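You operate a simulated robot arm through the tools that you are given. There is no shell and no other tool.

The job below is to be done with a simulated robot arm. You get a single attempt, and the scene is never put back.

## Task
Clear the emergency stop and bring the sockets back on.
Fine: pull the stop out, then press the blue reset button; sockets handle on, then start.

It is judged by the outcome, as a careful person would: the job done as asked, and still so three seconds after it is handed in. It fails if anything else is knocked over, pushed out of place, dropped, spilled or broken.

## Robot
A 7-joint arm with a two-finger parallel gripper, fixed in place. Base frame: the origin is on the floor under the middle of its stand, x ahead of it, y to its left, z up. Lengths are in m, angles in degrees, forces in N, time in s.
With the tool pointing down near the work surface it reaches from about 0.2 to 0.82 m from the base axis. Its first joint turns from -143.0 to 143.0 degrees. Payload 3 kg.
Tool frame: the origin (TCP) lies between the finger pads and is the grasp point; the fingertips stand 0.03 m ahead of it; z points along the fingers, y is the line along which they close. The gripper opens to 0.094 m. The fingers are 0.028 m wide and 0.01 m thick; the gripper's body (0.05 by 0.096 m) begins 0.055 m behind the TCP.
Orientation is that of the tool frame in the base frame, as a unit quaternion [x, y, z, w]. With the fingers straight down and closing along the base's y, the tool's x points along the base's -x, its y along +y and its z along -z.

## Interface
- The arm moves only by the tool apply_moves. Its argument "motion" is a list of rows, each a list of 6 numbers: the shift along the tool's x, y, z in units of 20 mm (1.0 is 20 mm), then the turn, a rotation vector about the tool's x, y, z in units of 4 degrees (1.0 is 4 degrees). In form: [[dx, dy, dz, wx, wy, wz], ...]. A call has 1 to 20 rows; each row shifts and turns the commanded pose from where the row before left it, along the tool's axes as they then stand. "hand" is the finger opening in cm, from 0 to 9.4, set as the call begins (left out, the last holds). A call with a number of a shift or a turn outside -1 to 1 is refused whole. Each row takes 0.2 s and may step no farther than 0.05 m and 8.6 degrees from the row before; otherwise, or with a gripper value out of range, the whole call is refused. Where a pose cannot be reached the arm comes as near as it can. A force on the tool above 70 N (or 10 N above the force at the start of the call, whichever is more), or a blocked arm, ends the call early, and 0.2 s more pass. Each finger travels about 0.072 m/s and halts on what it meets, pressing with about 34 N; the grip force reading is that of the motor and also rises with nothing between the fingers. The clock runs only during rows and for 0.2 s after the last one: add rows that do not move to give the fingers time. The reply holds the time, the measured pose of the TCP, the force on the tool along the base axes, the opening and the grip force, in the units named above and with some noise, with the torque about the TCP (base axes, N m) and any sound that the robot's microphone picked up.
- Cameras (640 x 400 px; columns grow to the right, rows downward): "scene" is fixed at [0.048, 0.5015, 1.6904]; the picture's right is [-0.53, -0.85, 0.00], its down [-0.47, 0.29, -0.84] and it looks along [0.71, -0.44, -0.55] (base axes); focal length 333 px, centre (320, 200). "wrist" rides on the gripper at [0.076, 0.014, -0.103] in the tool frame; the picture's right is [-0.18, 0.98, 0.00], its down [-0.75, -0.14, -0.64] and it looks along [-0.63, -0.12, 0.77] (tool axes); focal length 243 px, centre (320, 200). There is no depth. A picture from a camera that has moved, and an enlarged one, comes with that camera's place and axes in the base frame and with its lens.
- camera(camera): a new picture of that camera. No time passes.
- zoom(camera, box): a new picture of the part [left, top, right, bottom] of that camera's present view, enlarged. No time passes.
- job_done(): hands the job in; it is judged then, once.

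Nothing tells you positions but the pictures and the camera data. Unless the task says otherwise, let go and move clear before handing in.

The tools are called after "Request:" as a command line: name --pt "numbers of a row" for each row, then --argument value for the rest, lists and objects as JSON in quotes. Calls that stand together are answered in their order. apply_moves: Moves the arm, as the interface text tells. Its arguments: {"type":"object","properties":{"motion":{"type":"array"},"hand":{"type":"number"}},"required":["motion"]} The other tools are called the same way: camera (camera) takes a picture; zoom (camera, box) takes an enlarged picture of a part of a camera's view; job_done () hands the job in.

At the start:

```text
clock: 0.0
eef_pos: [0.4496, -0.0172, 1.338]
ee_rot: [0.0, 1.0, 0.0, 0.0]
contact_force: [-0.7, -0.6, 1.1]
ft_torque: [0.0, 0.01, -0.01]
gripper_width: 0.0943
gripper_force: 0.1
```

scene: 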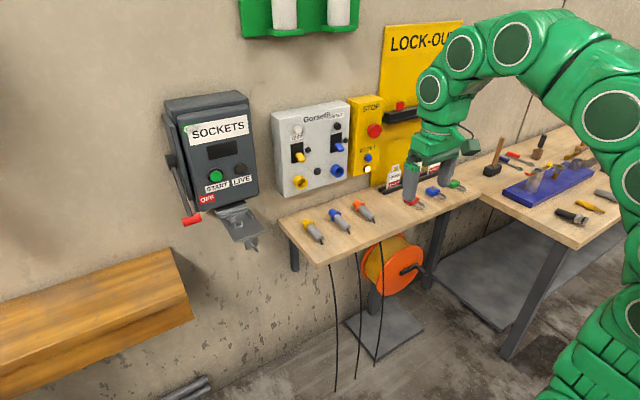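
wrist: 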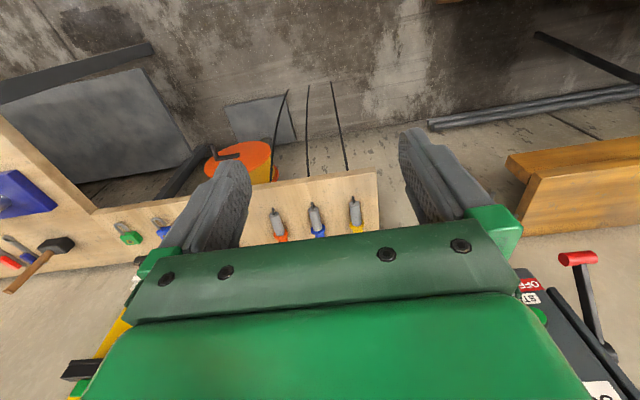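

I see a wall with a grey SOCKETS switch box with a side lever (red handle), a grey socket panel, and a yellow STOP/RESET box. I'll zoom in for details before moving.

Request:
zoom --camera "scene" --box '[150, 80, 280, 260]'

Request:
zoom --camera "scene" --box '[330, 80, 430, 200]'

Request:
zoom --camera "scene" --box '[260, 80, 480, 270]'

Request:
zoom --camera "wrist" --box '[480, 230, 640, 400]'

```text
2.22 times, centred on (215, 170) of scene
camera zoom: at [0.048, 0.5015, 1.6904], right [-0.53, -0.85, 0.0], down [-0.47, 0.29, -0.84], along [0.71, -0.44, -0.55], focal length 740 px, centre (553, 267)
```

zoom: 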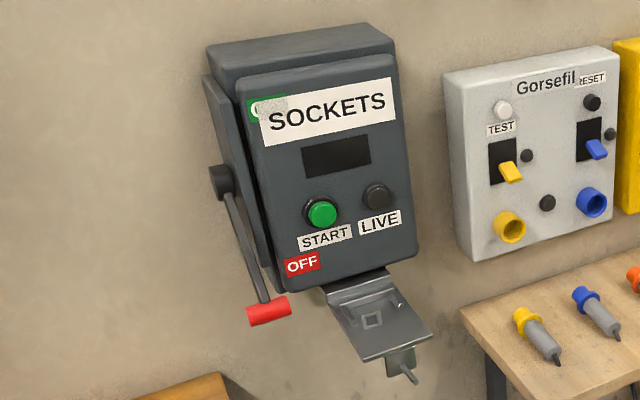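

```text
3.33 times, centred on (380, 140) of scene
camera zoom: at [0.048, 0.5015, 1.6904], right [-0.53, -0.85, 0.0], down [-0.47, 0.29, -0.84], along [0.71, -0.44, -0.55], focal length 1110 px, centre (120, 400)
```

zoom: 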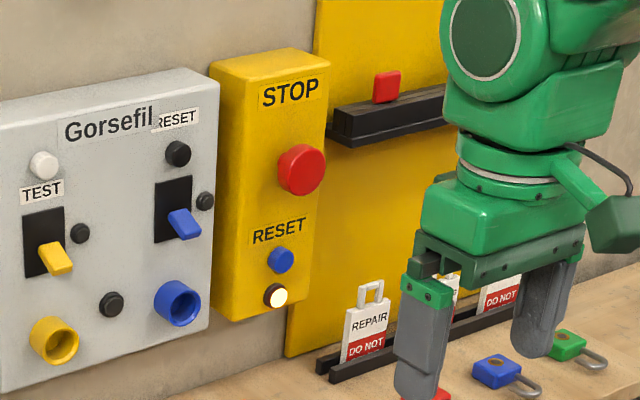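

```text
2.11 times, centred on (370, 175) of scene
camera zoom: at [0.048, 0.5015, 1.6904], right [-0.53, -0.85, 0.0], down [-0.47, 0.29, -0.84], along [0.71, -0.44, -0.55], focal length 701 px, centre (215, 253)
```

zoom: 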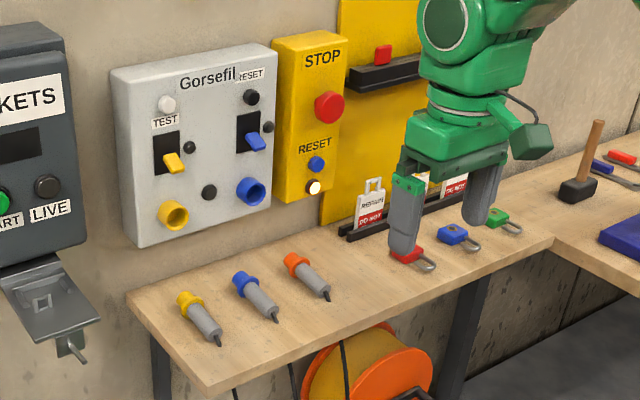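

```text
2.35 times, centred on (560, 315) of wrist
camera zoom: at [0.3727, -0.0023, 1.4385], right [0.18, 0.98, 0.0], down [0.75, -0.14, 0.64], along [0.63, -0.12, -0.77], focal length 571 px, centre (-245, -71)
```

zoom: 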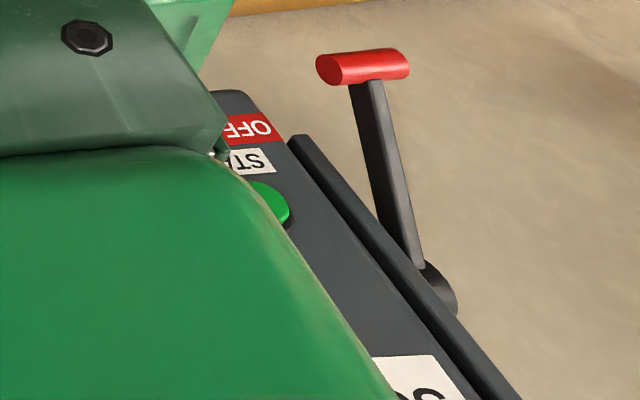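

The yellow STOP box seems to be near (0.90, -0.255, 1.1–1.25), the START button near (0.90, 0.32, 1.23), and the lever's red grip near (0.84, 0.415, 1.15) with its pivot near (0.947, 0.42, 1.28). I'll turn the tool to point at the wall while shifting toward the STOP box, well clear of it.

Request:
apply_moves --pt "0 -0.6 0 0 -1 0" --pt "0 -0.6 0 0 -1 0" --pt "0 -0.6 0 0 -1 0" --pt "0 -0.6 0 0 -1 0" --pt "0 -0.6 0 0 -1 0" --pt "0 -0.6 0 0 -1 0" --pt "0 -0.6 0 0 -1 0" --pt "0 -0.6 0 0 -1 0" --pt "0 -0.6 0 0 -1 0" --pt "0 -0.6 0 0 -1 0" --pt "0 -0.6 0 0 -1 0" --pt "0 -0.6 0 0 -1 0" --hand 9.4

```text
clock: 2.6
eef_pos: [0.4492, -0.1607, 1.3369]
ee_rot: [0.0, 0.913, 0.0, 0.407]
contact_force: [0.0, 0.3, 0.4]
ft_torque: [0.01, 0.04, 0.01]
gripper_width: 0.0938
gripper_force: 0.1
```

The arm is following as commanded and is tilted about 48°. I'll continue to horizontal and look again.

Request:
apply_moves --pt "0 -0.5 0 0 -1 0" --pt "0 -0.5 0 0 -1 0" --pt "0 -0.5 0 0 -1 0" --pt "0 -0.5 0 0 -1 0" --pt "0 -0.5 0 0 -1 0" --pt "0 -0.5 0 0 -1 0" --pt "0 -0.5 0 0 -1 0" --pt "0 -0.5 0 0 -1 0" --pt "0 -0.5 0 0 -1 0" --pt "0 -0.2 0 0 -1 0" --pt "0 0 0 0 -0.5 0"

Request:
camera --camera "wrist"

Request:
camera --camera "scene"

```text
clock: 5.0
eef_pos: [0.4509, -0.24, 1.3363]
ee_rot: [-0.009, 0.732, 0.01, 0.681]
contact_force: [0.1, -0.5, 0.5]
ft_torque: [0.01, 0.0, 0.01]
gripper_width: 0.094
gripper_force: 0.1
out of reach, approached as far as the arm can: row 9, 10
```

```text
taken
camera wrist: at [0.3415, -0.2277, 1.2673], right [-0.01, 0.98, 0.18], down [-0.58, -0.16, 0.8], along [0.81, -0.1, 0.57], focal length 243 px, centre (320, 200)
```

wrist: 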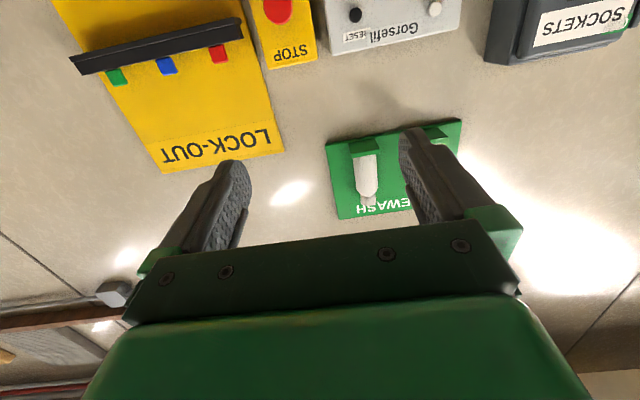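

```text
taken
```

scene: 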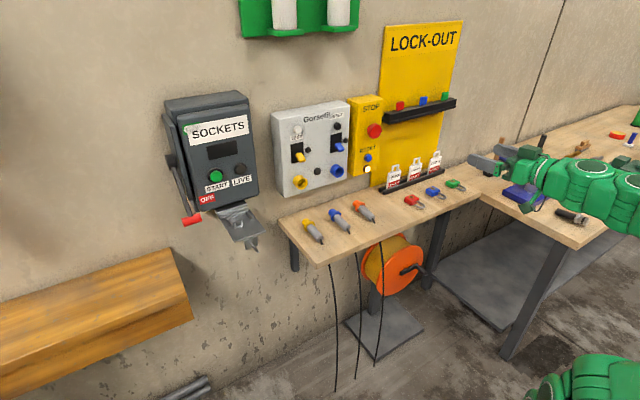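

The tool is nearly horizontal and the STOP box is ahead, seen upside down in the wrist view. I'll move forward and down toward the STOP height, stopping well short of it.

Request:
apply_moves --pt "0.45 -0.1 1 0 0 0" --pt "0.45 -0.1 1 0 0 0" --pt "0.45 -0.1 1 0 0 0" --pt "0.45 -0.1 1 0 0 0" --pt "0.45 -0.1 1 0 0 0" --pt "0.45 -0.1 1 0 0 0" --pt "0.45 -0.1 1 0 0 0" --pt "0.45 -0.1 1 0 0 0" --pt "0.45 0 1 0 0 0" --pt "0.45 0 1 0 0 0" --pt "0 0 0 0 0 0"

Request:
camera --camera "wrist"

Request:
camera --camera "scene"

```text
clock: 7.4
eef_pos: [0.6434, -0.2508, 1.2328]
ee_rot: [-0.009, 0.732, 0.008, 0.681]
contact_force: [-0.6, 0.0, -0.1]
ft_torque: [-0.02, 0.05, 0.03]
gripper_width: 0.094
gripper_force: 0.1
```

```text
taken
camera wrist: at [0.5343, -0.2377, 1.1632], right [-0.01, 0.98, 0.18], down [-0.58, -0.16, 0.8], along [0.81, -0.1, 0.57], focal length 243 px, centre (320, 200)
```

wrist: 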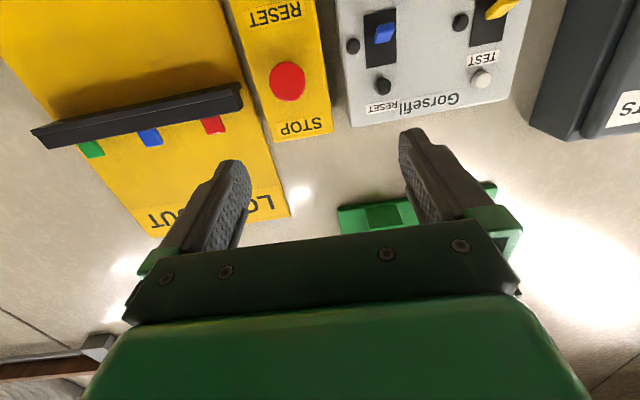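

```text
taken
```

scene: 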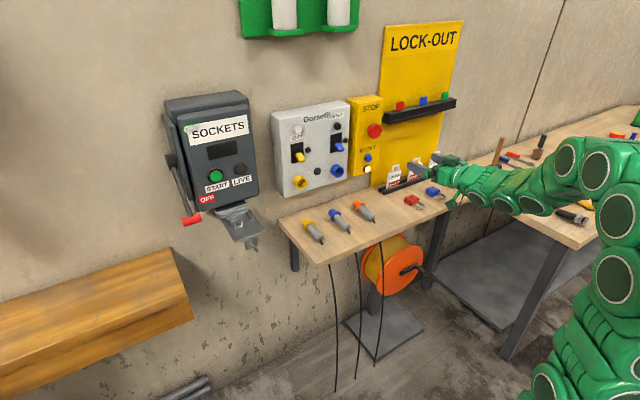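

The STOP button triangulates to about (0.944, -0.296, 1.223), roughly 5 cm wide, with the gripper about 4.5 cm off to its left. I'll zoom in to refine this.

Request:
zoom --camera "wrist" --box '[220, 0, 360, 140]'

Request:
zoom --camera "scene" --box '[335, 85, 415, 185]'

```text
2.86 times, centred on (290, 70) of wrist
camera zoom: at [0.5343, -0.2377, 1.1632], right [-0.01, 0.98, 0.18], down [-0.58, -0.16, 0.8], along [0.81, -0.1, 0.57], focal length 693 px, centre (406, 571)
```

zoom: 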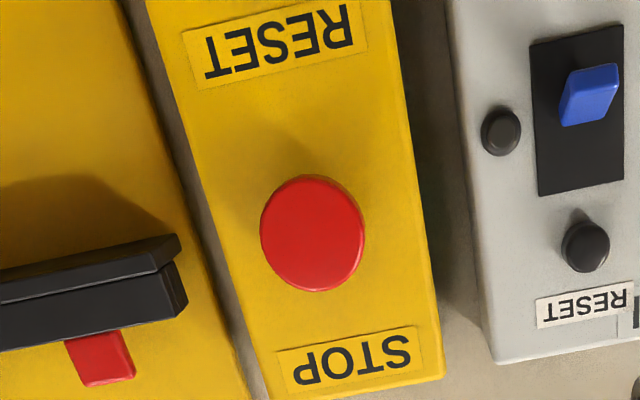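

```text
4.00 times, centred on (375, 135) of scene
camera zoom: at [0.048, 0.5015, 1.6904], right [-0.53, -0.85, 0.0], down [-0.47, 0.29, -0.84], along [0.71, -0.44, -0.55], focal length 1333 px, centre (100, 460)
```

zoom: 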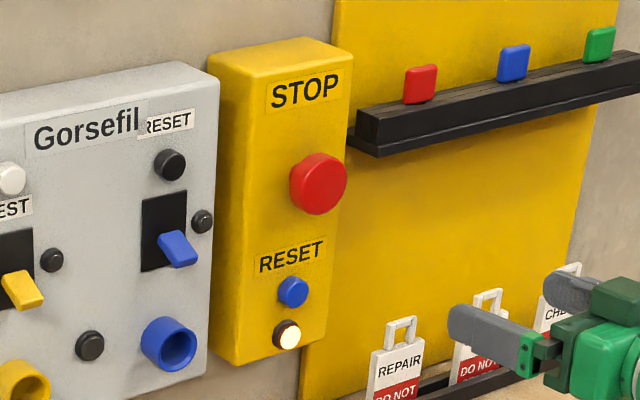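

The STOP box face is at x≈0.975, with the cap protruding about 3 cm; the lockout shelf end is at y≈-0.385 and the Gorsefil edge at y≈-0.205, so there is clearance on both sides. I'll level the tool, shift to y≈-0.296, and come forward partway with a narrower opening.

Request:
apply_moves --pt "0 -0.75 0 0 -0.5 0" --pt "0 -0.75 0 0 -0.5 0" --pt "0 -0.75 0 0 0 0" --pt "0 0 1 0 0 0" --pt "0 0 1 0 0 0" --pt "0 0 1 0 0 0" --pt "0 0 1 0 0 0" --pt "0 0 1 0 0 0" --pt "0 0 1 0 0 0" --pt "0 0 1 0 0 0" --pt "0 0 0 0 0 0" --hand 7.6

Request:
camera --camera "wrist"

Request:
zoom --camera "scene" --box '[335, 85, 455, 205]'

```text
clock: 9.8
eef_pos: [0.7825, -0.2941, 1.2337]
ee_rot: [-0.01, 0.708, 0.01, 0.706]
contact_force: [-0.3, -0.1, 0.5]
ft_torque: [-0.01, 0.01, -0.02]
gripper_width: 0.076
gripper_force: 0.0
```

```text
taken
camera wrist: at [0.6798, -0.2819, 1.1559], right [-0.02, 0.98, 0.18], down [-0.64, -0.16, 0.76], along [0.77, -0.1, 0.63], focal length 243 px, centre (320, 200)
```

wrist: 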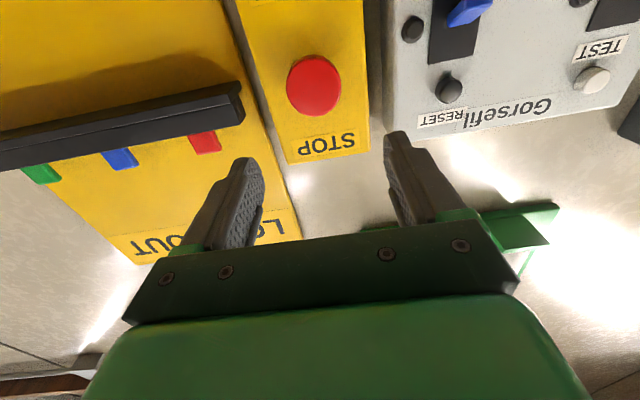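

```text
3.33 times, centred on (395, 145) of scene
camera zoom: at [0.048, 0.5015, 1.6904], right [-0.53, -0.85, 0.0], down [-0.47, 0.29, -0.84], along [0.71, -0.44, -0.55], focal length 1110 px, centre (70, 383)
```

zoom: 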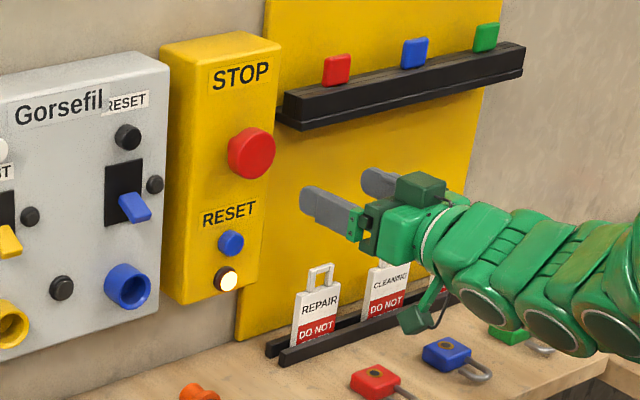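

STOP measures at (0.944, -0.294, 1.2215) from this closer view. I'll remove the small yaw, lower about 12 mm, and advance until the fingertips are just short of the cap.

Request:
apply_moves --pt "0.3 0 0 0.4 0 0" --pt "0.3 0 0 0 0 0" --pt "0 0 1 0 0 0" --pt "0 0 1 0 0 0" --pt "0 0 1 0 0 0" --pt "0 0 1 0 0 0" --pt "0 0 1 0 0 0" --pt "0 0 0.5 0 0 0" --pt "0 0 0 0 0 0"

Request:
camera --camera "wrist"

Request:
zoom --camera "scene" --box '[335, 85, 435, 185]'

```text
clock: 11.8
eef_pos: [0.894, -0.2929, 1.2208]
ee_rot: [0.001, 0.71, 0.0, 0.705]
contact_force: [0.6, 1.1, -0.2]
ft_torque: [0.0, 0.01, -0.03]
gripper_width: 0.0763
gripper_force: 0.1
```

```text
taken
camera wrist: at [0.7908, -0.2782, 1.1433], right [0.0, 0.98, 0.18], down [-0.64, -0.14, 0.76], along [0.77, -0.12, 0.63], focal length 243 px, centre (320, 200)
```

wrist: 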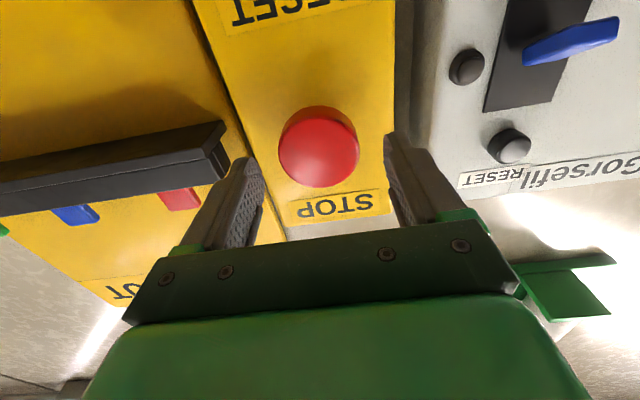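

```text
4.00 times, centred on (385, 135) of scene
camera zoom: at [0.048, 0.5015, 1.6904], right [-0.53, -0.85, 0.0], down [-0.47, 0.29, -0.84], along [0.71, -0.44, -0.55], focal length 1333 px, centre (60, 460)
```

zoom: 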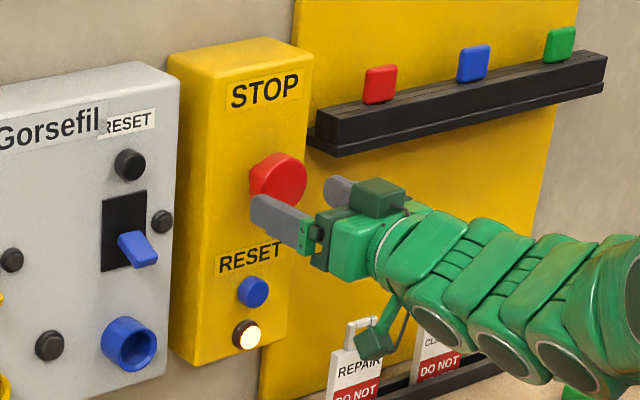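

The cap sits centred between the open fingers. I'll advance 4 cm so the pads straddle it, then check before closing.

Request:
apply_moves --pt "0 0 0.5 0 0 0" --pt "0 0 0.5 0 0 0" --pt "0 0 0.5 0 0 0" --pt "0 0 0.4 0 0 0" --pt "0 0 0 0 0 0"

Request:
camera --camera "wrist"

Request:
zoom --camera "scene" --box '[345, 95, 415, 165]'

```text
clock: 13.0
eef_pos: [0.9318, -0.2935, 1.2203]
ee_rot: [0.0, 0.709, -0.001, 0.705]
contact_force: [0.2, -0.6, 0.6]
ft_torque: [0.01, -0.02, -0.03]
gripper_width: 0.076
gripper_force: 0.1
```

```text
taken
camera wrist: at [0.8283, -0.278, 1.1427], right [0.0, 0.98, 0.18], down [-0.64, -0.14, 0.76], along [0.77, -0.12, 0.63], focal length 243 px, centre (320, 200)
```

wrist: 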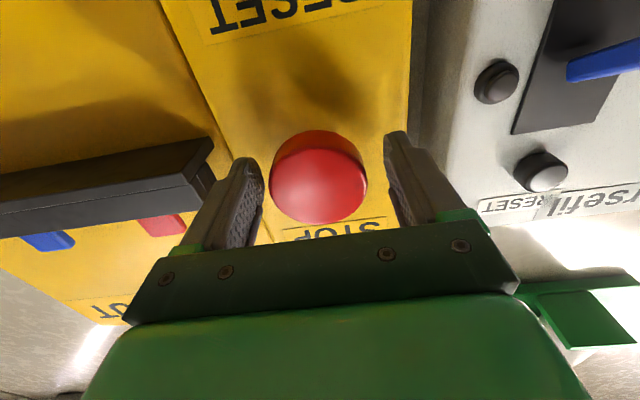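

```text
5.71 times, centred on (380, 130) of scene
camera zoom: at [0.048, 0.5015, 1.6904], right [-0.53, -0.85, 0.0], down [-0.47, 0.29, -0.84], along [0.71, -0.44, -0.55], focal length 1904 px, centre (-23, 600)
```

zoom: 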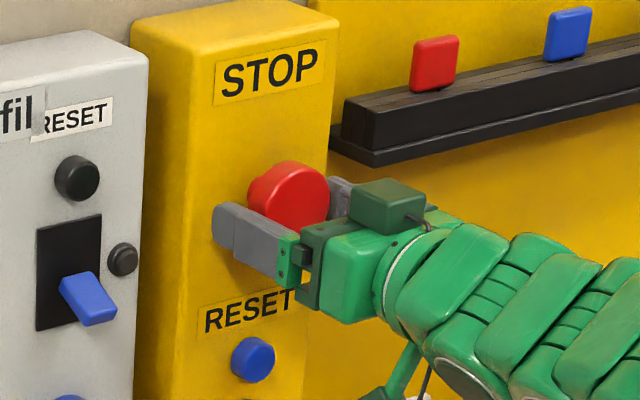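

The fingers straddle the red cap without touching the box. I'll close on it now.

Request:
apply_moves --pt "0 0 0 0 0 0" --pt "0 0 0 0 0 0" --pt "0 0 0 0 0 0" --pt "0 0 0 0 0 0" --hand 3.0

```text
clock: 14.0
eef_pos: [0.9324, -0.2947, 1.22]
ee_rot: [0.002, 0.708, -0.001, 0.706]
contact_force: [5.0, -23.4, 2.4]
ft_torque: [0.06, 0.11, -0.11]
gripper_width: 0.0559
gripper_force: 44.6
```

The grip is on the cap (5.6 cm wide) with a slight side load. I'll ease sideways 1 mm and pull straight back.

Request:
apply_moves --pt "0 -0.06 0 0 0 0" --pt "0 0 -0.2 0 0 0" --pt "0 0 -0.2 0 0 0" --pt "0 0 -0.2 0 0 0" --pt "0 0 0 0 0 0"

Request:
zoom --camera "scene" --box '[345, 95, 415, 165]'

Request:
camera --camera "wrist"

```text
clock: 15.2
eef_pos: [0.9202, -0.2949, 1.2206]
ee_rot: [0.002, 0.709, -0.001, 0.705]
contact_force: [42.5, -35.2, 3.3]
ft_torque: [0.21, 0.05, 0.03]
gripper_width: 0.0555
gripper_force: 45.1
```

```text
5.71 times, centred on (380, 130) of scene
camera zoom: at [0.048, 0.5015, 1.6904], right [-0.53, -0.85, 0.0], down [-0.47, 0.29, -0.84], along [0.71, -0.44, -0.55], focal length 1904 px, centre (-23, 600)
```

zoom: 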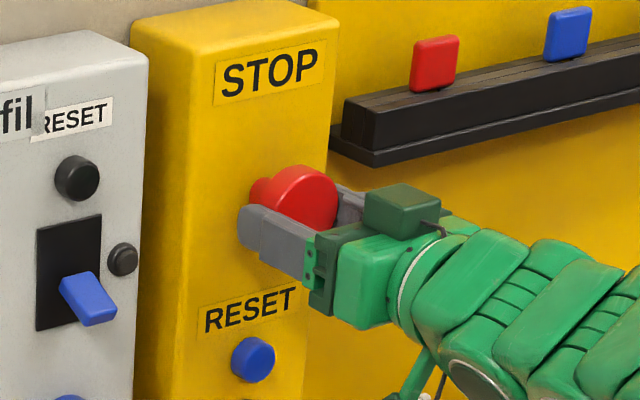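

```text
taken
camera wrist: at [0.8173, -0.2798, 1.1426], right [0.0, 0.98, 0.18], down [-0.64, -0.14, 0.76], along [0.77, -0.12, 0.63], focal length 243 px, centre (320, 200)
```

wrist: 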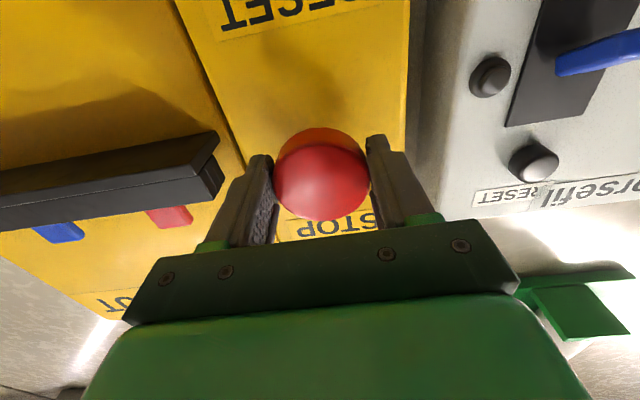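

The cap has come out about 12 mm with the pull, and I feel the end stop. I'll release and check that it stays out.

Request:
apply_moves --pt "0 0 0 0 0 0" --pt "0 0 0 0 0 0" --pt "0 0 0 0 0 0" --hand 7.6

Request:
zoom --camera "scene" --box '[345, 95, 415, 165]'

Request:
zoom --camera "scene" --box '[325, 85, 435, 185]'

Request:
camera --camera "wrist"

```text
clock: 16.0
eef_pos: [0.9216, -0.2937, 1.2203]
ee_rot: [0.0, 0.709, 0.0, 0.706]
contact_force: [0.1, -0.2, -0.1]
ft_torque: [0.01, -0.02, 0.02]
gripper_width: 0.076
gripper_force: 0.1
```

```text
5.71 times, centred on (380, 130) of scene
camera zoom: at [0.048, 0.5015, 1.6904], right [-0.53, -0.85, 0.0], down [-0.47, 0.29, -0.84], along [0.71, -0.44, -0.55], focal length 1904 px, centre (-23, 600)
```

zoom: 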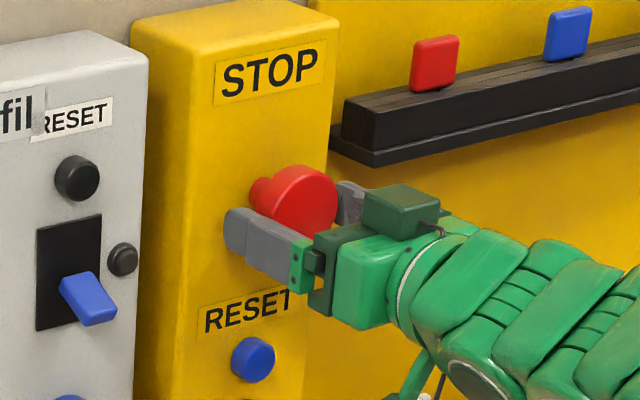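

```text
4.00 times, centred on (380, 135) of scene
camera zoom: at [0.048, 0.5015, 1.6904], right [-0.53, -0.85, 0.0], down [-0.47, 0.29, -0.84], along [0.71, -0.44, -0.55], focal length 1333 px, centre (80, 460)
```

zoom: 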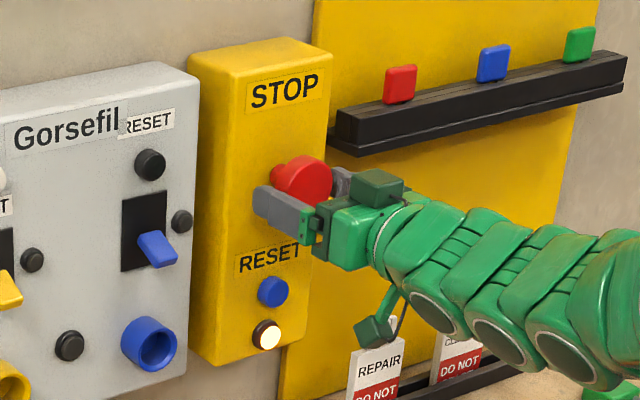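

```text
taken
camera wrist: at [0.8169, -0.2787, 1.1428], right [0.0, 0.98, 0.18], down [-0.64, -0.14, 0.76], along [0.77, -0.12, 0.63], focal length 243 px, centre (320, 200)
```

wrist: 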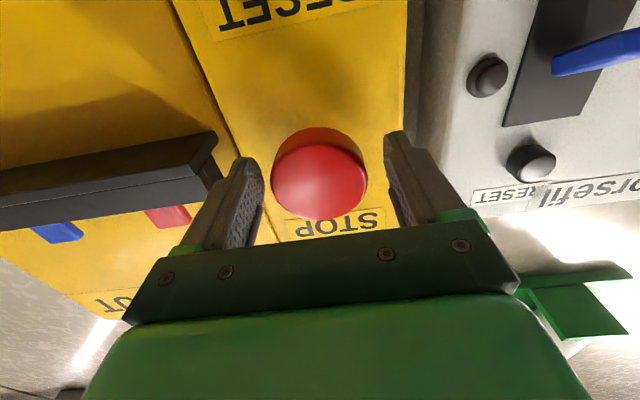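

STOP stays out after release. I'll back off, close the fingers, and drop to the height of the blue reset button.

Request:
apply_moves --pt "0 0 -1 0 0 0" --pt "0 0 -1 0 0 0" --pt "0 0 -1 0 0 0" --pt "0 0 -1 0 0 0" --pt "0 0 -1 0 0 0" --pt "0 0 0 0 0 0"

Request:
apply_moves --pt "1 0 0 0 0 0" --pt "1 0 0 0 0 0" --pt "1 0 0 0 0 0" --pt "1 0 0 0 0 0" --pt "1 0 0 0 0 0" --pt "0.9 0 0 0 0 0" --pt "0 0 0 0 0 0" --hand 0

Request:
camera --camera "wrist"

Request:
zoom --camera "scene" --box '[325, 85, 435, 185]'

```text
clock: 17.4
eef_pos: [0.8193, -0.2939, 1.2205]
ee_rot: [0.0, 0.709, 0.0, 0.706]
contact_force: [-1.1, -0.2, 0.3]
ft_torque: [0.01, 0.0, 0.0]
gripper_width: 0.0758
gripper_force: 0.1
```

```text
clock: 19.0
eef_pos: [0.8181, -0.2942, 1.1024]
ee_rot: [0.001, 0.709, -0.002, 0.705]
contact_force: [0.8, -0.7, 0.1]
ft_torque: [0.01, 0.0, 0.02]
gripper_width: 0.0
gripper_force: 33.1
```

```text
taken
camera wrist: at [0.7158, -0.2785, 1.0252], right [0.0, 0.98, 0.18], down [-0.64, -0.14, 0.76], along [0.77, -0.12, 0.63], focal length 243 px, centre (320, 200)
```

wrist: 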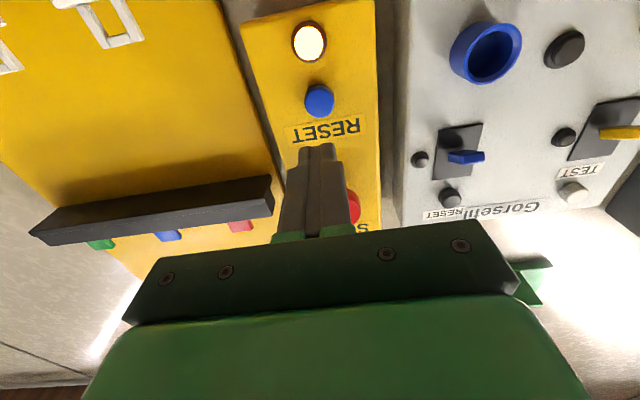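

```text
4.00 times, centred on (380, 135) of scene
camera zoom: at [0.048, 0.5015, 1.6904], right [-0.53, -0.85, 0.0], down [-0.47, 0.29, -0.84], along [0.71, -0.44, -0.55], focal length 1333 px, centre (80, 460)
```

zoom: 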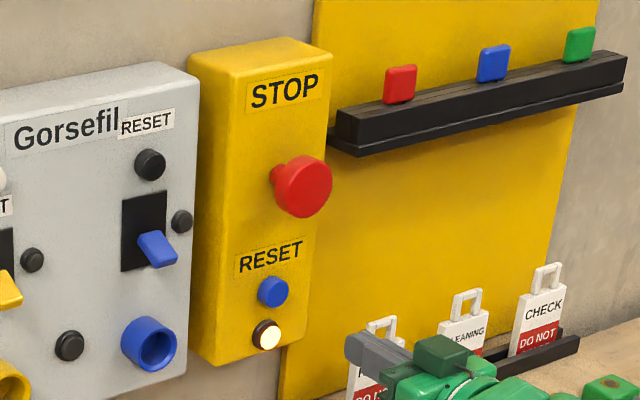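

The blue reset is at about (0.966, -0.2945, 1.102), straight ahead of the closed fingers. I'll advance and then press gently in small steps.

Request:
apply_moves --pt "0 0 1 0 0 0" --pt "0 0 1 0 0 0" --pt "0 0 1 0 0 0" --pt "0 0 1 0 0 0" --pt "0 0 1 0 0 0" --pt "0 0 0.25 0 0 0" --pt "0 0 0.25 0 0 0" --pt "0 0 0.25 0 0 0" --pt "0 0 0 0 0 0"

Request:
zoom --camera "scene" --box '[335, 115, 405, 185]'

Request:
camera --camera "wrist"

```text
clock: 21.0
eef_pos: [0.9353, -0.2937, 1.1014]
ee_rot: [0.001, 0.709, -0.001, 0.706]
contact_force: [-2.8, -0.6, 2.1]
ft_torque: [0.02, -0.11, -0.04]
gripper_width: 0.0
gripper_force: 33.2
heard: click
```

```text
5.71 times, centred on (370, 150) of scene
camera zoom: at [0.048, 0.5015, 1.6904], right [-0.53, -0.85, 0.0], down [-0.47, 0.29, -0.84], along [0.71, -0.44, -0.55], focal length 1904 px, centre (34, 486)
```

zoom: 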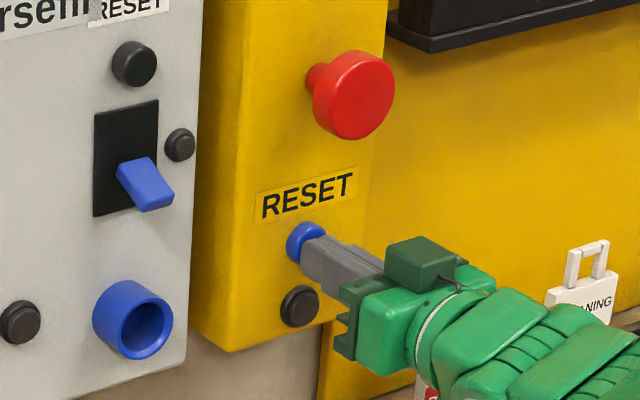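

```text
taken
camera wrist: at [0.8315, -0.2786, 1.0246], right [0.0, 0.98, 0.18], down [-0.64, -0.14, 0.76], along [0.77, -0.12, 0.63], focal length 243 px, centre (320, 200)
```

wrist: 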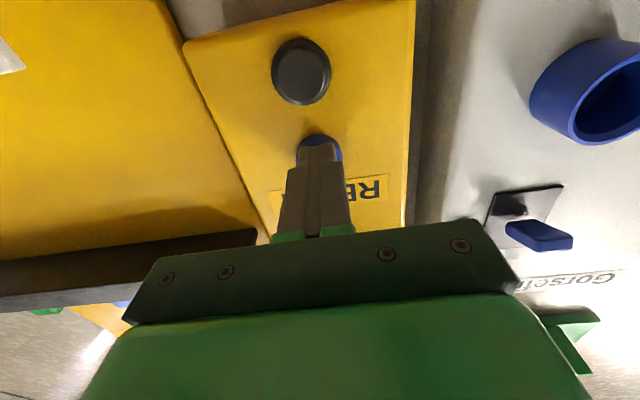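

Click heard and the STOP-box lamp went out, so the reset worked. Now I'll back off and travel left, well clear of the panels, toward the SOCKETS box.

Request:
apply_moves --pt "0 0 -1 0 0 0" --pt "0 0 -1 0 0 0" --pt "0 0 -1 0 0 0" --pt "0 0 -1 0 0 0" --pt "0 0 -1 0 0 0" --pt "0 0 -1 0 0 0" --pt "0 0 -1 0 0 0" --pt "0 0 -1 0 0 0" --pt "0 0 -1 0 0 0" --pt "0 0 -1 0 0 0" --pt "0 0 -1 0 0 0" --pt "0 0 -1 0 0 0" --pt "0 0 -1 0 0 0" --pt "0 0 -1 0 0 0" --pt "0 0 0 0 0 0"

Request:
apply_moves --pt "-0.5 1 0 0 0 0" --pt "-0.5 1 0 0 0 0" --pt "-0.5 1 0 0 0 0" --pt "-0.5 1 0 0 0 0" --pt "-0.5 1 0 0 0 0" --pt "-0.5 1 0 0 0 0" --pt "-0.5 1 0 0 0 0" --pt "-0.5 1 0 0 0 0" --pt "0 1 0 0 0 0" --pt "0 1 0 0 0 0" --pt "0 1 0 0 0 0" --pt "0 1 0 0 0 0" --pt "0 1 0 0 0 0" --pt "0 1 0 0 0 0" --pt "0 1 0 0 0 0" --pt "0 1 0 0 0 0" --pt "0 1 0 0 0 0" --pt "0 1 0 0 0 0" --pt "0 1 0 0 0 0" --pt "0 1 0 0 0 0"

Request:
camera --camera "wrist"

Request:
camera --camera "scene"

```text
clock: 24.2
eef_pos: [0.6921, -0.3642, 1.1229]
ee_rot: [-0.001, 0.709, 0.002, 0.705]
contact_force: [-0.6, -0.4, -0.1]
ft_torque: [-0.03, 0.01, 0.01]
gripper_width: 0.0001
gripper_force: 33.5
out of reach, approached as far as the arm can: row 5, 6, 7, 8, 9, 10, 11, 12, 13, 14
```

```text
clock: 28.4
eef_pos: [0.7849, -0.2686, 1.3064]
ee_rot: [-0.003, 0.71, 0.003, 0.705]
contact_force: [-0.3, -0.5, 0.7]
ft_torque: [-0.04, 0.0, 0.0]
gripper_width: 0.0
gripper_force: 32.2
out of reach, approached as far as the arm can: row 1, 2, 3, 4, 5, 6, 7, 8, 9, 10, 11, 12, 13, 14, 15, 16, 17, 18, 19, 20
```

```text
taken
camera wrist: at [0.6817, -0.2541, 1.2291], right [-0.01, 0.98, 0.18], down [-0.64, -0.15, 0.76], along [0.77, -0.11, 0.63], focal length 243 px, centre (320, 200)
```

wrist: 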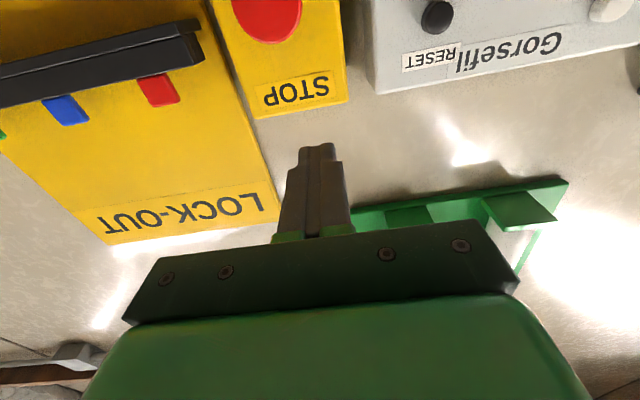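

```text
taken
```

scene: 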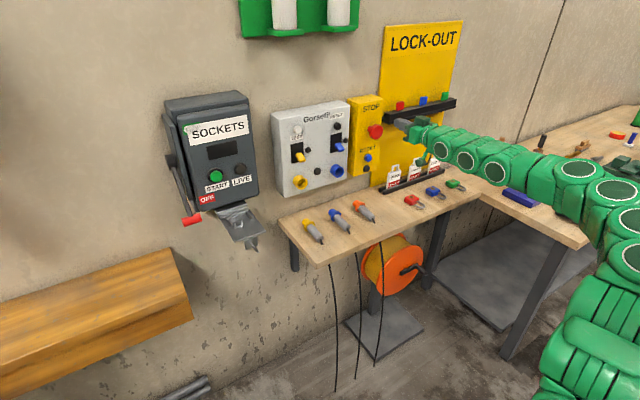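

The reset is done, but the last two moves hit the arm's reach limits and the arm ended near (0.785, -0.269, 1.306), clear of everything. I'll proceed in small checked steps, starting with a sideways test move.

Request:
apply_moves --pt "0 0.5 0 0 0 0" --pt "0 0.5 0 0 0 0" --pt "0 0.5 0 0 0 0"

```text
clock: 29.2
eef_pos: [0.7983, -0.2602, 1.3158]
ee_rot: [-0.002, 0.709, 0.003, 0.706]
contact_force: [-0.6, -0.4, -0.4]
ft_torque: [0.0, 0.02, -0.04]
gripper_width: 0.0
gripper_force: 33.0
out of reach, approached as far as the arm can: row 1, 2, 3
```

The arm seems pinned against a wrist limit with the tool fully horizontal. I'll tilt the tool downward to free it before traversing.

Request:
apply_moves --pt "0 0 -0.3 0 1 0" --pt "0 0 -0.3 0 1 0" --pt "0 0 -0.3 0 1 0" --pt "0 0 -0.3 0 1 0" --pt "0 0 -0.3 0 1 0" --pt "0 0 -0.3 0 1 0"

```text
clock: 30.6
eef_pos: [0.7428, -0.2446, 1.2986]
ee_rot: [0.008, 0.839, -0.006, 0.545]
contact_force: [0.0, -0.6, -0.6]
ft_torque: [-0.01, -0.03, -0.02]
gripper_width: 0.0
gripper_force: 32.6
out of reach, approached as far as the arm can: row 2, 3, 4, 5, 6
```

Orientation moved but position still deviates, so another joint may be at its limit. I'll look at the arm's configuration.

Request:
zoom --camera "scene" --box '[380, 80, 640, 400]'

Request:
camera --camera "wrist"

```text
1.25 times, centred on (510, 240) of scene
camera zoom: at [0.048, 0.5015, 1.6904], right [-0.53, -0.85, 0.0], down [-0.47, 0.29, -0.84], along [0.71, -0.44, -0.55], focal length 416 px, centre (82, 150)
```

zoom: 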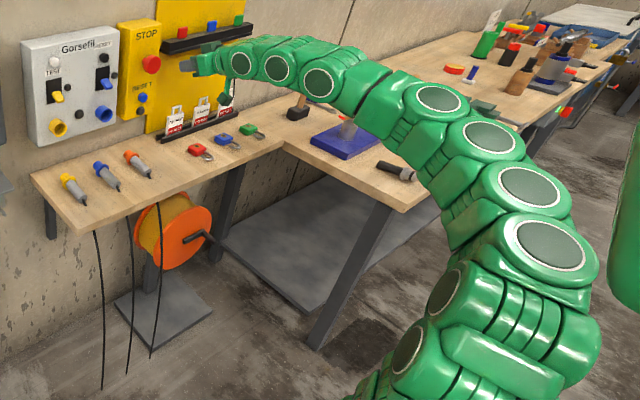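

```text
taken
camera wrist: at [0.618, -0.2277, 1.2692], right [0.09, 0.98, 0.17], down [-0.28, -0.13, 0.95], along [0.95, -0.14, 0.26], focal length 243 px, centre (320, 200)
```

wrist: 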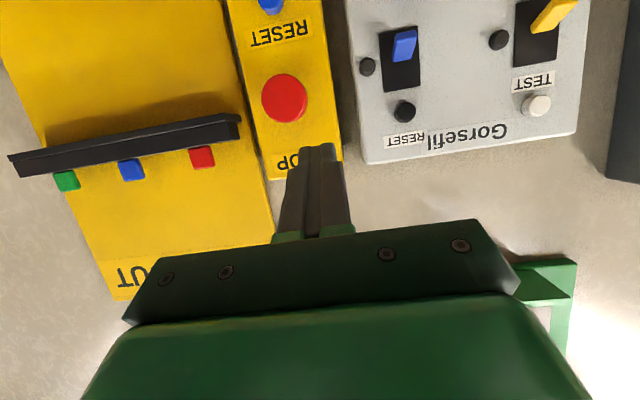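

The elbow has swung out to the right, so I'll unwind toward the starting posture: retract while continuing to tilt the tool downward.

Request:
apply_moves --pt "0 0 0 0 1 0" --pt "0 0 0 0 1 0" --pt "0 0 0 0 1 0" --pt "0 0 0 0 1 0"

```text
clock: 31.6
eef_pos: [0.6995, -0.2454, 1.2254]
ee_rot: [0.011, 0.906, -0.008, 0.423]
contact_force: [0.5, -0.7, 0.7]
ft_torque: [0.0, -0.04, -0.01]
gripper_width: 0.0002
gripper_force: 33.0
out of reach, approached as far as the arm can: row 1, 2, 3, 4
```

Only the wrist seems to be moving; the upper arm is stuck against a limit. I'll probe which directions are free, starting with straight back toward the base.

Request:
apply_moves --pt "0.64 0 -0.77 0 0 0" --pt "0.64 0 -0.77 0 0 0"

Request:
apply_moves --pt "-0.77 0 -0.64 0 0 0" --pt "-0.77 0 -0.64 0 0 0"

```text
clock: 32.2
eef_pos: [0.6597, -0.2431, 1.2264]
ee_rot: [0.002, 0.907, -0.001, 0.421]
contact_force: [-0.5, -0.5, 0.7]
ft_torque: [0.02, 0.02, 0.01]
gripper_width: 0.0
gripper_force: 32.7
out of reach, approached as far as the arm can: row 1
```

```text
clock: 32.8
eef_pos: [0.6608, -0.2411, 1.2653]
ee_rot: [0.004, 0.907, -0.003, 0.422]
contact_force: [0.9, 0.8, 0.0]
ft_torque: [0.02, -0.03, 0.03]
gripper_width: 0.0
gripper_force: 32.3
```

The arm is free again at (0.66, -0.24, 1.265). I'll try traversing left from here in short steps.

Request:
apply_moves --pt "0 1 0 0 0 0" --pt "0 1 0 0 0 0" --pt "0 1 0 0 0 0" --pt "0 1 0 0 0 0" --pt "0 1 0 0 0 0"

```text
clock: 34.0
eef_pos: [0.6605, -0.1428, 1.2644]
ee_rot: [0.0, 0.908, 0.0, 0.42]
contact_force: [-0.4, 0.0, -0.2]
ft_torque: [0.01, 0.02, 0.02]
gripper_width: 0.0
gripper_force: 32.4
```

The traverse works cleanly at this tilt. I'll continue left toward the SOCKETS box at a safe distance from the wall.

Request:
apply_moves --pt "0 1 0 0 0 0" --pt "0 1 0 0 0 0" --pt "0 1 0 0 0 0" --pt "0 1 0 0 0 0" --pt "0 1 0 0 0 0" --pt "0 1 0 0 0 0" --pt "0 1 0 0 0 0" --pt "0 1 0 0 0 0" --pt "0 1 0 0 0 0" --pt "0 1 0 0 0 0"

Request:
camera --camera "scene"

Request:
camera --camera "wrist"

```text
clock: 36.2
eef_pos: [0.661, 0.0567, 1.268]
ee_rot: [0.002, 0.907, -0.001, 0.421]
contact_force: [-0.6, 0.9, -0.2]
ft_torque: [-0.01, 0.01, -0.01]
gripper_width: 0.0
gripper_force: 33.3
```

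```text
taken
```

scene: 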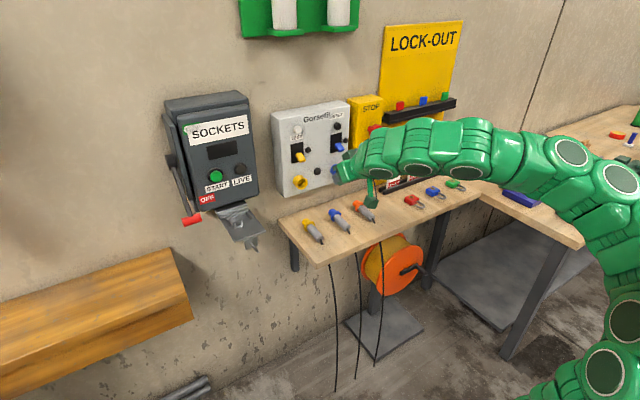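

```text
taken
camera wrist: at [0.5331, 0.0717, 1.2733], right [0.12, 0.98, 0.14], down [0.0, -0.14, 0.99], along [0.99, -0.12, -0.01], focal length 243 px, centre (320, 200)
```

wrist: 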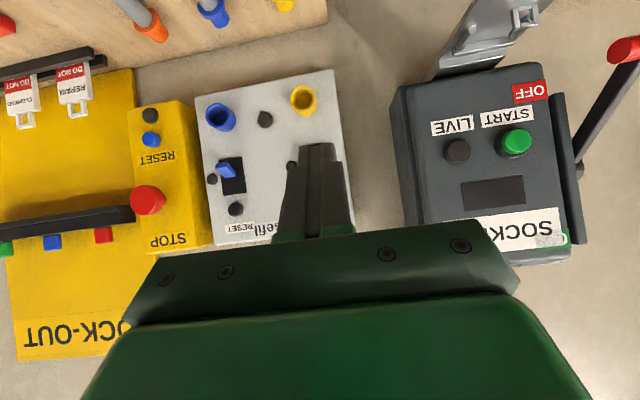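

The wrist view now shows the SOCKETS box, its flap, and the lever from a good angle. I'll continue left and look more closely at the lever and flap.

Request:
apply_moves --pt "0 1 0 0 0 0" --pt "0 1 0 0 0 0" --pt "0 1 0 0 0 0" --pt "0 1 0 0 0 0" --pt "0 1 0 0 0 0" --pt "0 1 0 0 0 0" --pt "0 1 0 0 0 0" --pt "0 1 0 0 0 0" --pt "0 1 0 0 0 0" --pt "0 1 0 0 0 0" --pt "0 1 0 0 0 0" --pt "0 1 0 0 0 0"

Request:
camera --camera "wrist"

Request:
camera --camera "scene"

```text
clock: 38.8
eef_pos: [0.6643, 0.2972, 1.2664]
ee_rot: [0.0, 0.907, 0.001, 0.421]
contact_force: [0.5, 0.8, 0.6]
ft_torque: [0.01, -0.02, 0.01]
gripper_width: 0.0
gripper_force: 32.9
```

```text
taken
camera wrist: at [0.535, 0.3119, 1.2725], right [0.12, 0.98, 0.14], down [0.0, -0.14, 0.99], along [0.99, -0.12, -0.01], focal length 243 px, centre (320, 200)
```

wrist: 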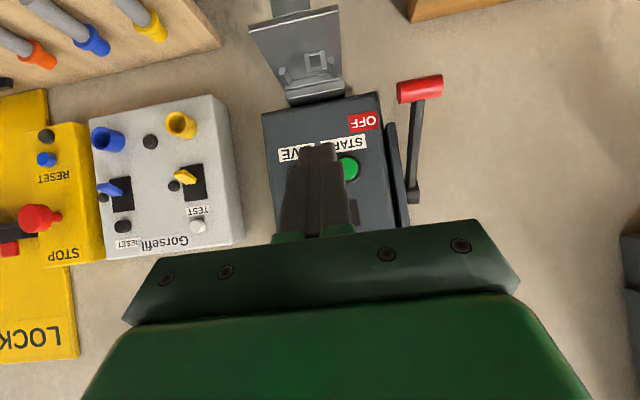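

```text
taken
```

scene: 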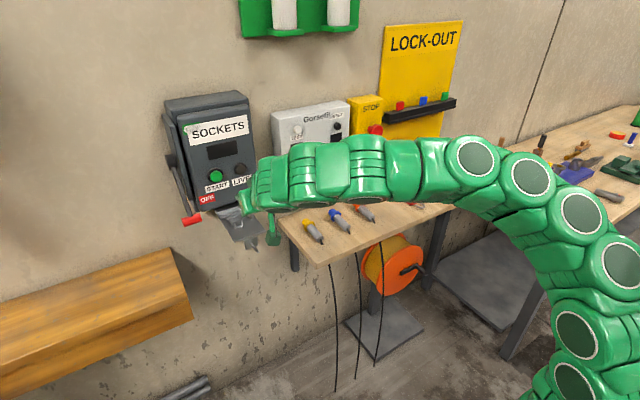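

The lever grip is at about (0.844, 0.415, 1.152), T-shaped and 5 cm long, with the bar at its middle and the pivot near (0.947, 0.415, 1.277). The flap is clear at y<0.33. I plan to straddle the bar with two slightly open fingers and lift the grip from below, so I'll align at y=0.415 first.

Request:
apply_moves --pt "0 1 0 0 0 0" --pt "0 1 0 0 0 0" --pt "0 1 0 0 0 0" --pt "0 1 0 0 0 0" --pt "0 1 0 0 0 0" --pt "0 0.9 0 0 0 0" --pt "0 0 0 0 0 0" --hand 3.2

Request:
apply_moves --pt "-0.03 0 0.5 0 -1 0" --pt "0 0 0.5 0 -1 0" --pt "0.04 0 0.5 0 -1 0" --pt "0.08 0 0.49 0 -1 0" --pt "0.12 0 0.48 0 -1 0"

```text
clock: 40.4
eef_pos: [0.6623, 0.4139, 1.2663]
ee_rot: [0.002, 0.907, -0.001, 0.422]
contact_force: [-1.2, -0.5, -0.2]
ft_torque: [0.01, 0.0, 0.01]
gripper_width: 0.032
gripper_force: 0.0
```

```text
clock: 41.6
eef_pos: [0.702, 0.4142, 1.2358]
ee_rot: [0.001, 0.819, -0.001, 0.573]
contact_force: [-0.1, -0.2, -0.2]
ft_torque: [-0.01, -0.02, 0.0]
gripper_width: 0.0318
gripper_force: 0.0
```

Both moves went cleanly. I'll finish levelling the tool while coming a bit forward and down.

Request:
apply_moves --pt "0.15 0 0.48 0 -1 0" --pt "0.18 0 0.46 0 -1 0" --pt "0.22 0 0.45 0 -1 0" --pt "0.26 0 0.42 0 -1 0" --pt "0.3 0 0.4 0 -1 0" --pt "0 0 0 0 0 0"

Request:
camera --camera "wrist"

Request:
camera --camera "scene"

```text
clock: 43.0
eef_pos: [0.7399, 0.4144, 1.2045]
ee_rot: [0.001, 0.707, -0.001, 0.707]
contact_force: [0.1, -0.2, 0.6]
ft_torque: [-0.04, 0.03, -0.01]
gripper_width: 0.0319
gripper_force: 0.1
```

```text
taken
camera wrist: at [0.6369, 0.4289, 1.1264], right [0.0, 0.98, 0.18], down [-0.64, -0.14, 0.75], along [0.77, -0.12, 0.63], focal length 243 px, centre (320, 200)
```

wrist: 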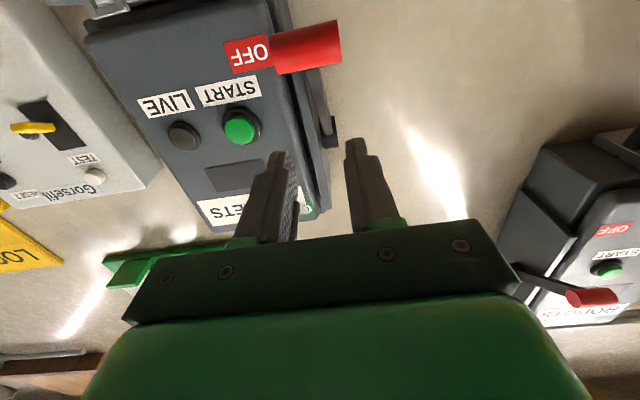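

```text
taken
```

scene: 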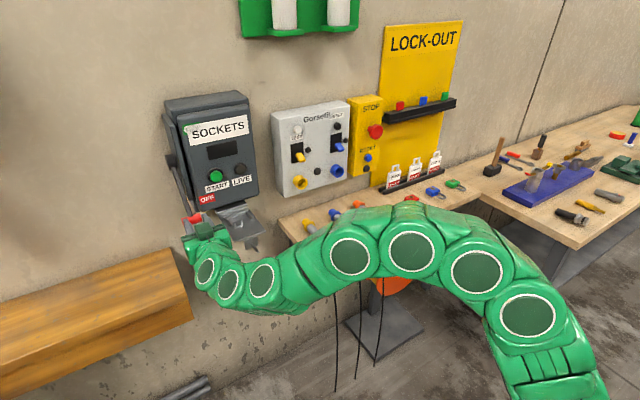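

The grip lines up at y≈0.414, z≈1.1525. I'll descend in front of it to just below the grip's height.

Request:
apply_moves --pt "1 0 0 0 0 0" --pt "1 0 0 0 0 0" --pt "1 0 0 0 0 0" --pt "1 0 0 0 0 0" --pt "0.7 0 0 0 0 0" --pt "0 0 0 0 0 0"

Request:
camera --camera "wrist"

Request:
zoom --camera "scene" --box '[150, 160, 290, 300]'

```text
clock: 44.4
eef_pos: [0.7407, 0.4147, 1.1098]
ee_rot: [0.001, 0.708, -0.001, 0.706]
contact_force: [-0.6, 0.4, -0.4]
ft_torque: [0.04, -0.01, -0.01]
gripper_width: 0.032
gripper_force: 0.1
```

```text
taken
camera wrist: at [0.637, 0.4303, 1.0324], right [0.0, 0.98, 0.18], down [-0.64, -0.14, 0.76], along [0.77, -0.12, 0.63], focal length 243 px, centre (320, 200)
```

wrist: 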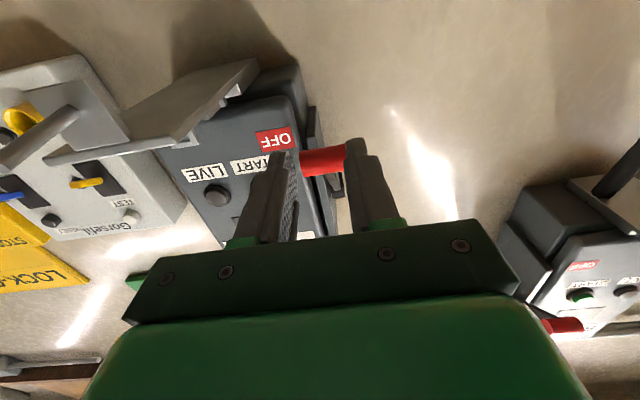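

```text
2.86 times, centred on (220, 230) of scene
camera zoom: at [0.048, 0.5015, 1.6904], right [-0.53, -0.85, 0.0], down [-0.47, 0.29, -0.84], along [0.71, -0.44, -0.55], focal length 952 px, centre (606, 114)
```

zoom: 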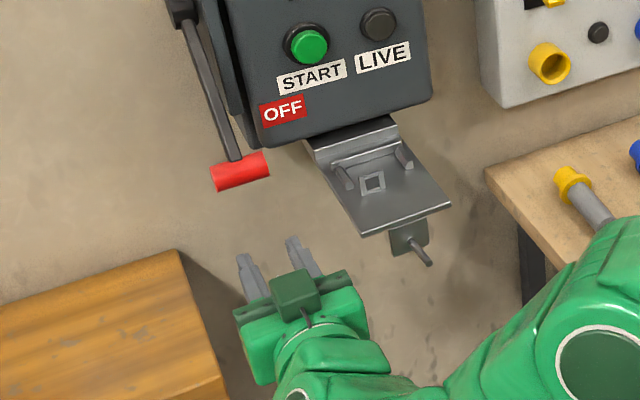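

The fingers are below and in front of the grip, aligned in y, and the flap is well to the side. I'll slide forward under the grip.

Request:
apply_moves --pt "0 0 1 0 0 0" --pt "0 0 1 0 0 0" --pt "0 0 1 0 0 0" --pt "0 0 1 0 0 0" --pt "0 0 0.8 0 0 0" --pt "0 0 0 0 0 0"

Request:
camera --camera "wrist"

Request:
zoom --camera "scene" --box '[150, 160, 290, 300]'

```text
clock: 45.8
eef_pos: [0.8362, 0.4146, 1.1119]
ee_rot: [0.002, 0.709, -0.002, 0.706]
contact_force: [-0.1, 0.0, 0.4]
ft_torque: [0.0, -0.02, -0.01]
gripper_width: 0.0318
gripper_force: 0.1
```

```text
taken
camera wrist: at [0.7335, 0.4295, 1.0337], right [0.0, 0.98, 0.18], down [-0.64, -0.14, 0.76], along [0.77, -0.12, 0.63], focal length 243 px, centre (320, 200)
```

wrist: 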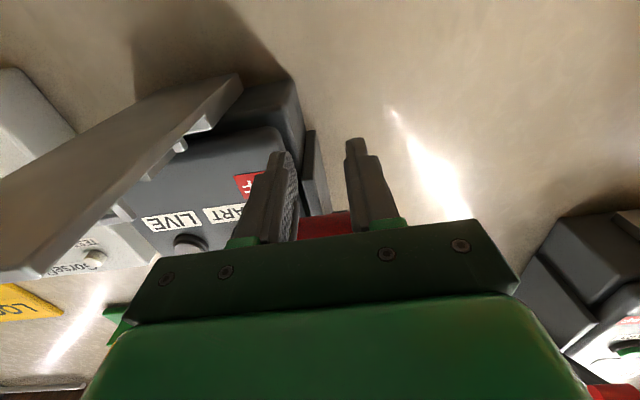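

```text
2.86 times, centred on (220, 230) of scene
camera zoom: at [0.048, 0.5015, 1.6904], right [-0.53, -0.85, 0.0], down [-0.47, 0.29, -0.84], along [0.71, -0.44, -0.55], focal length 952 px, centre (606, 114)
```

zoom: 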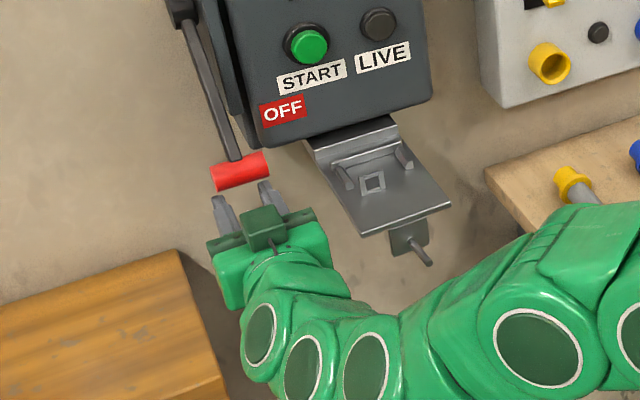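

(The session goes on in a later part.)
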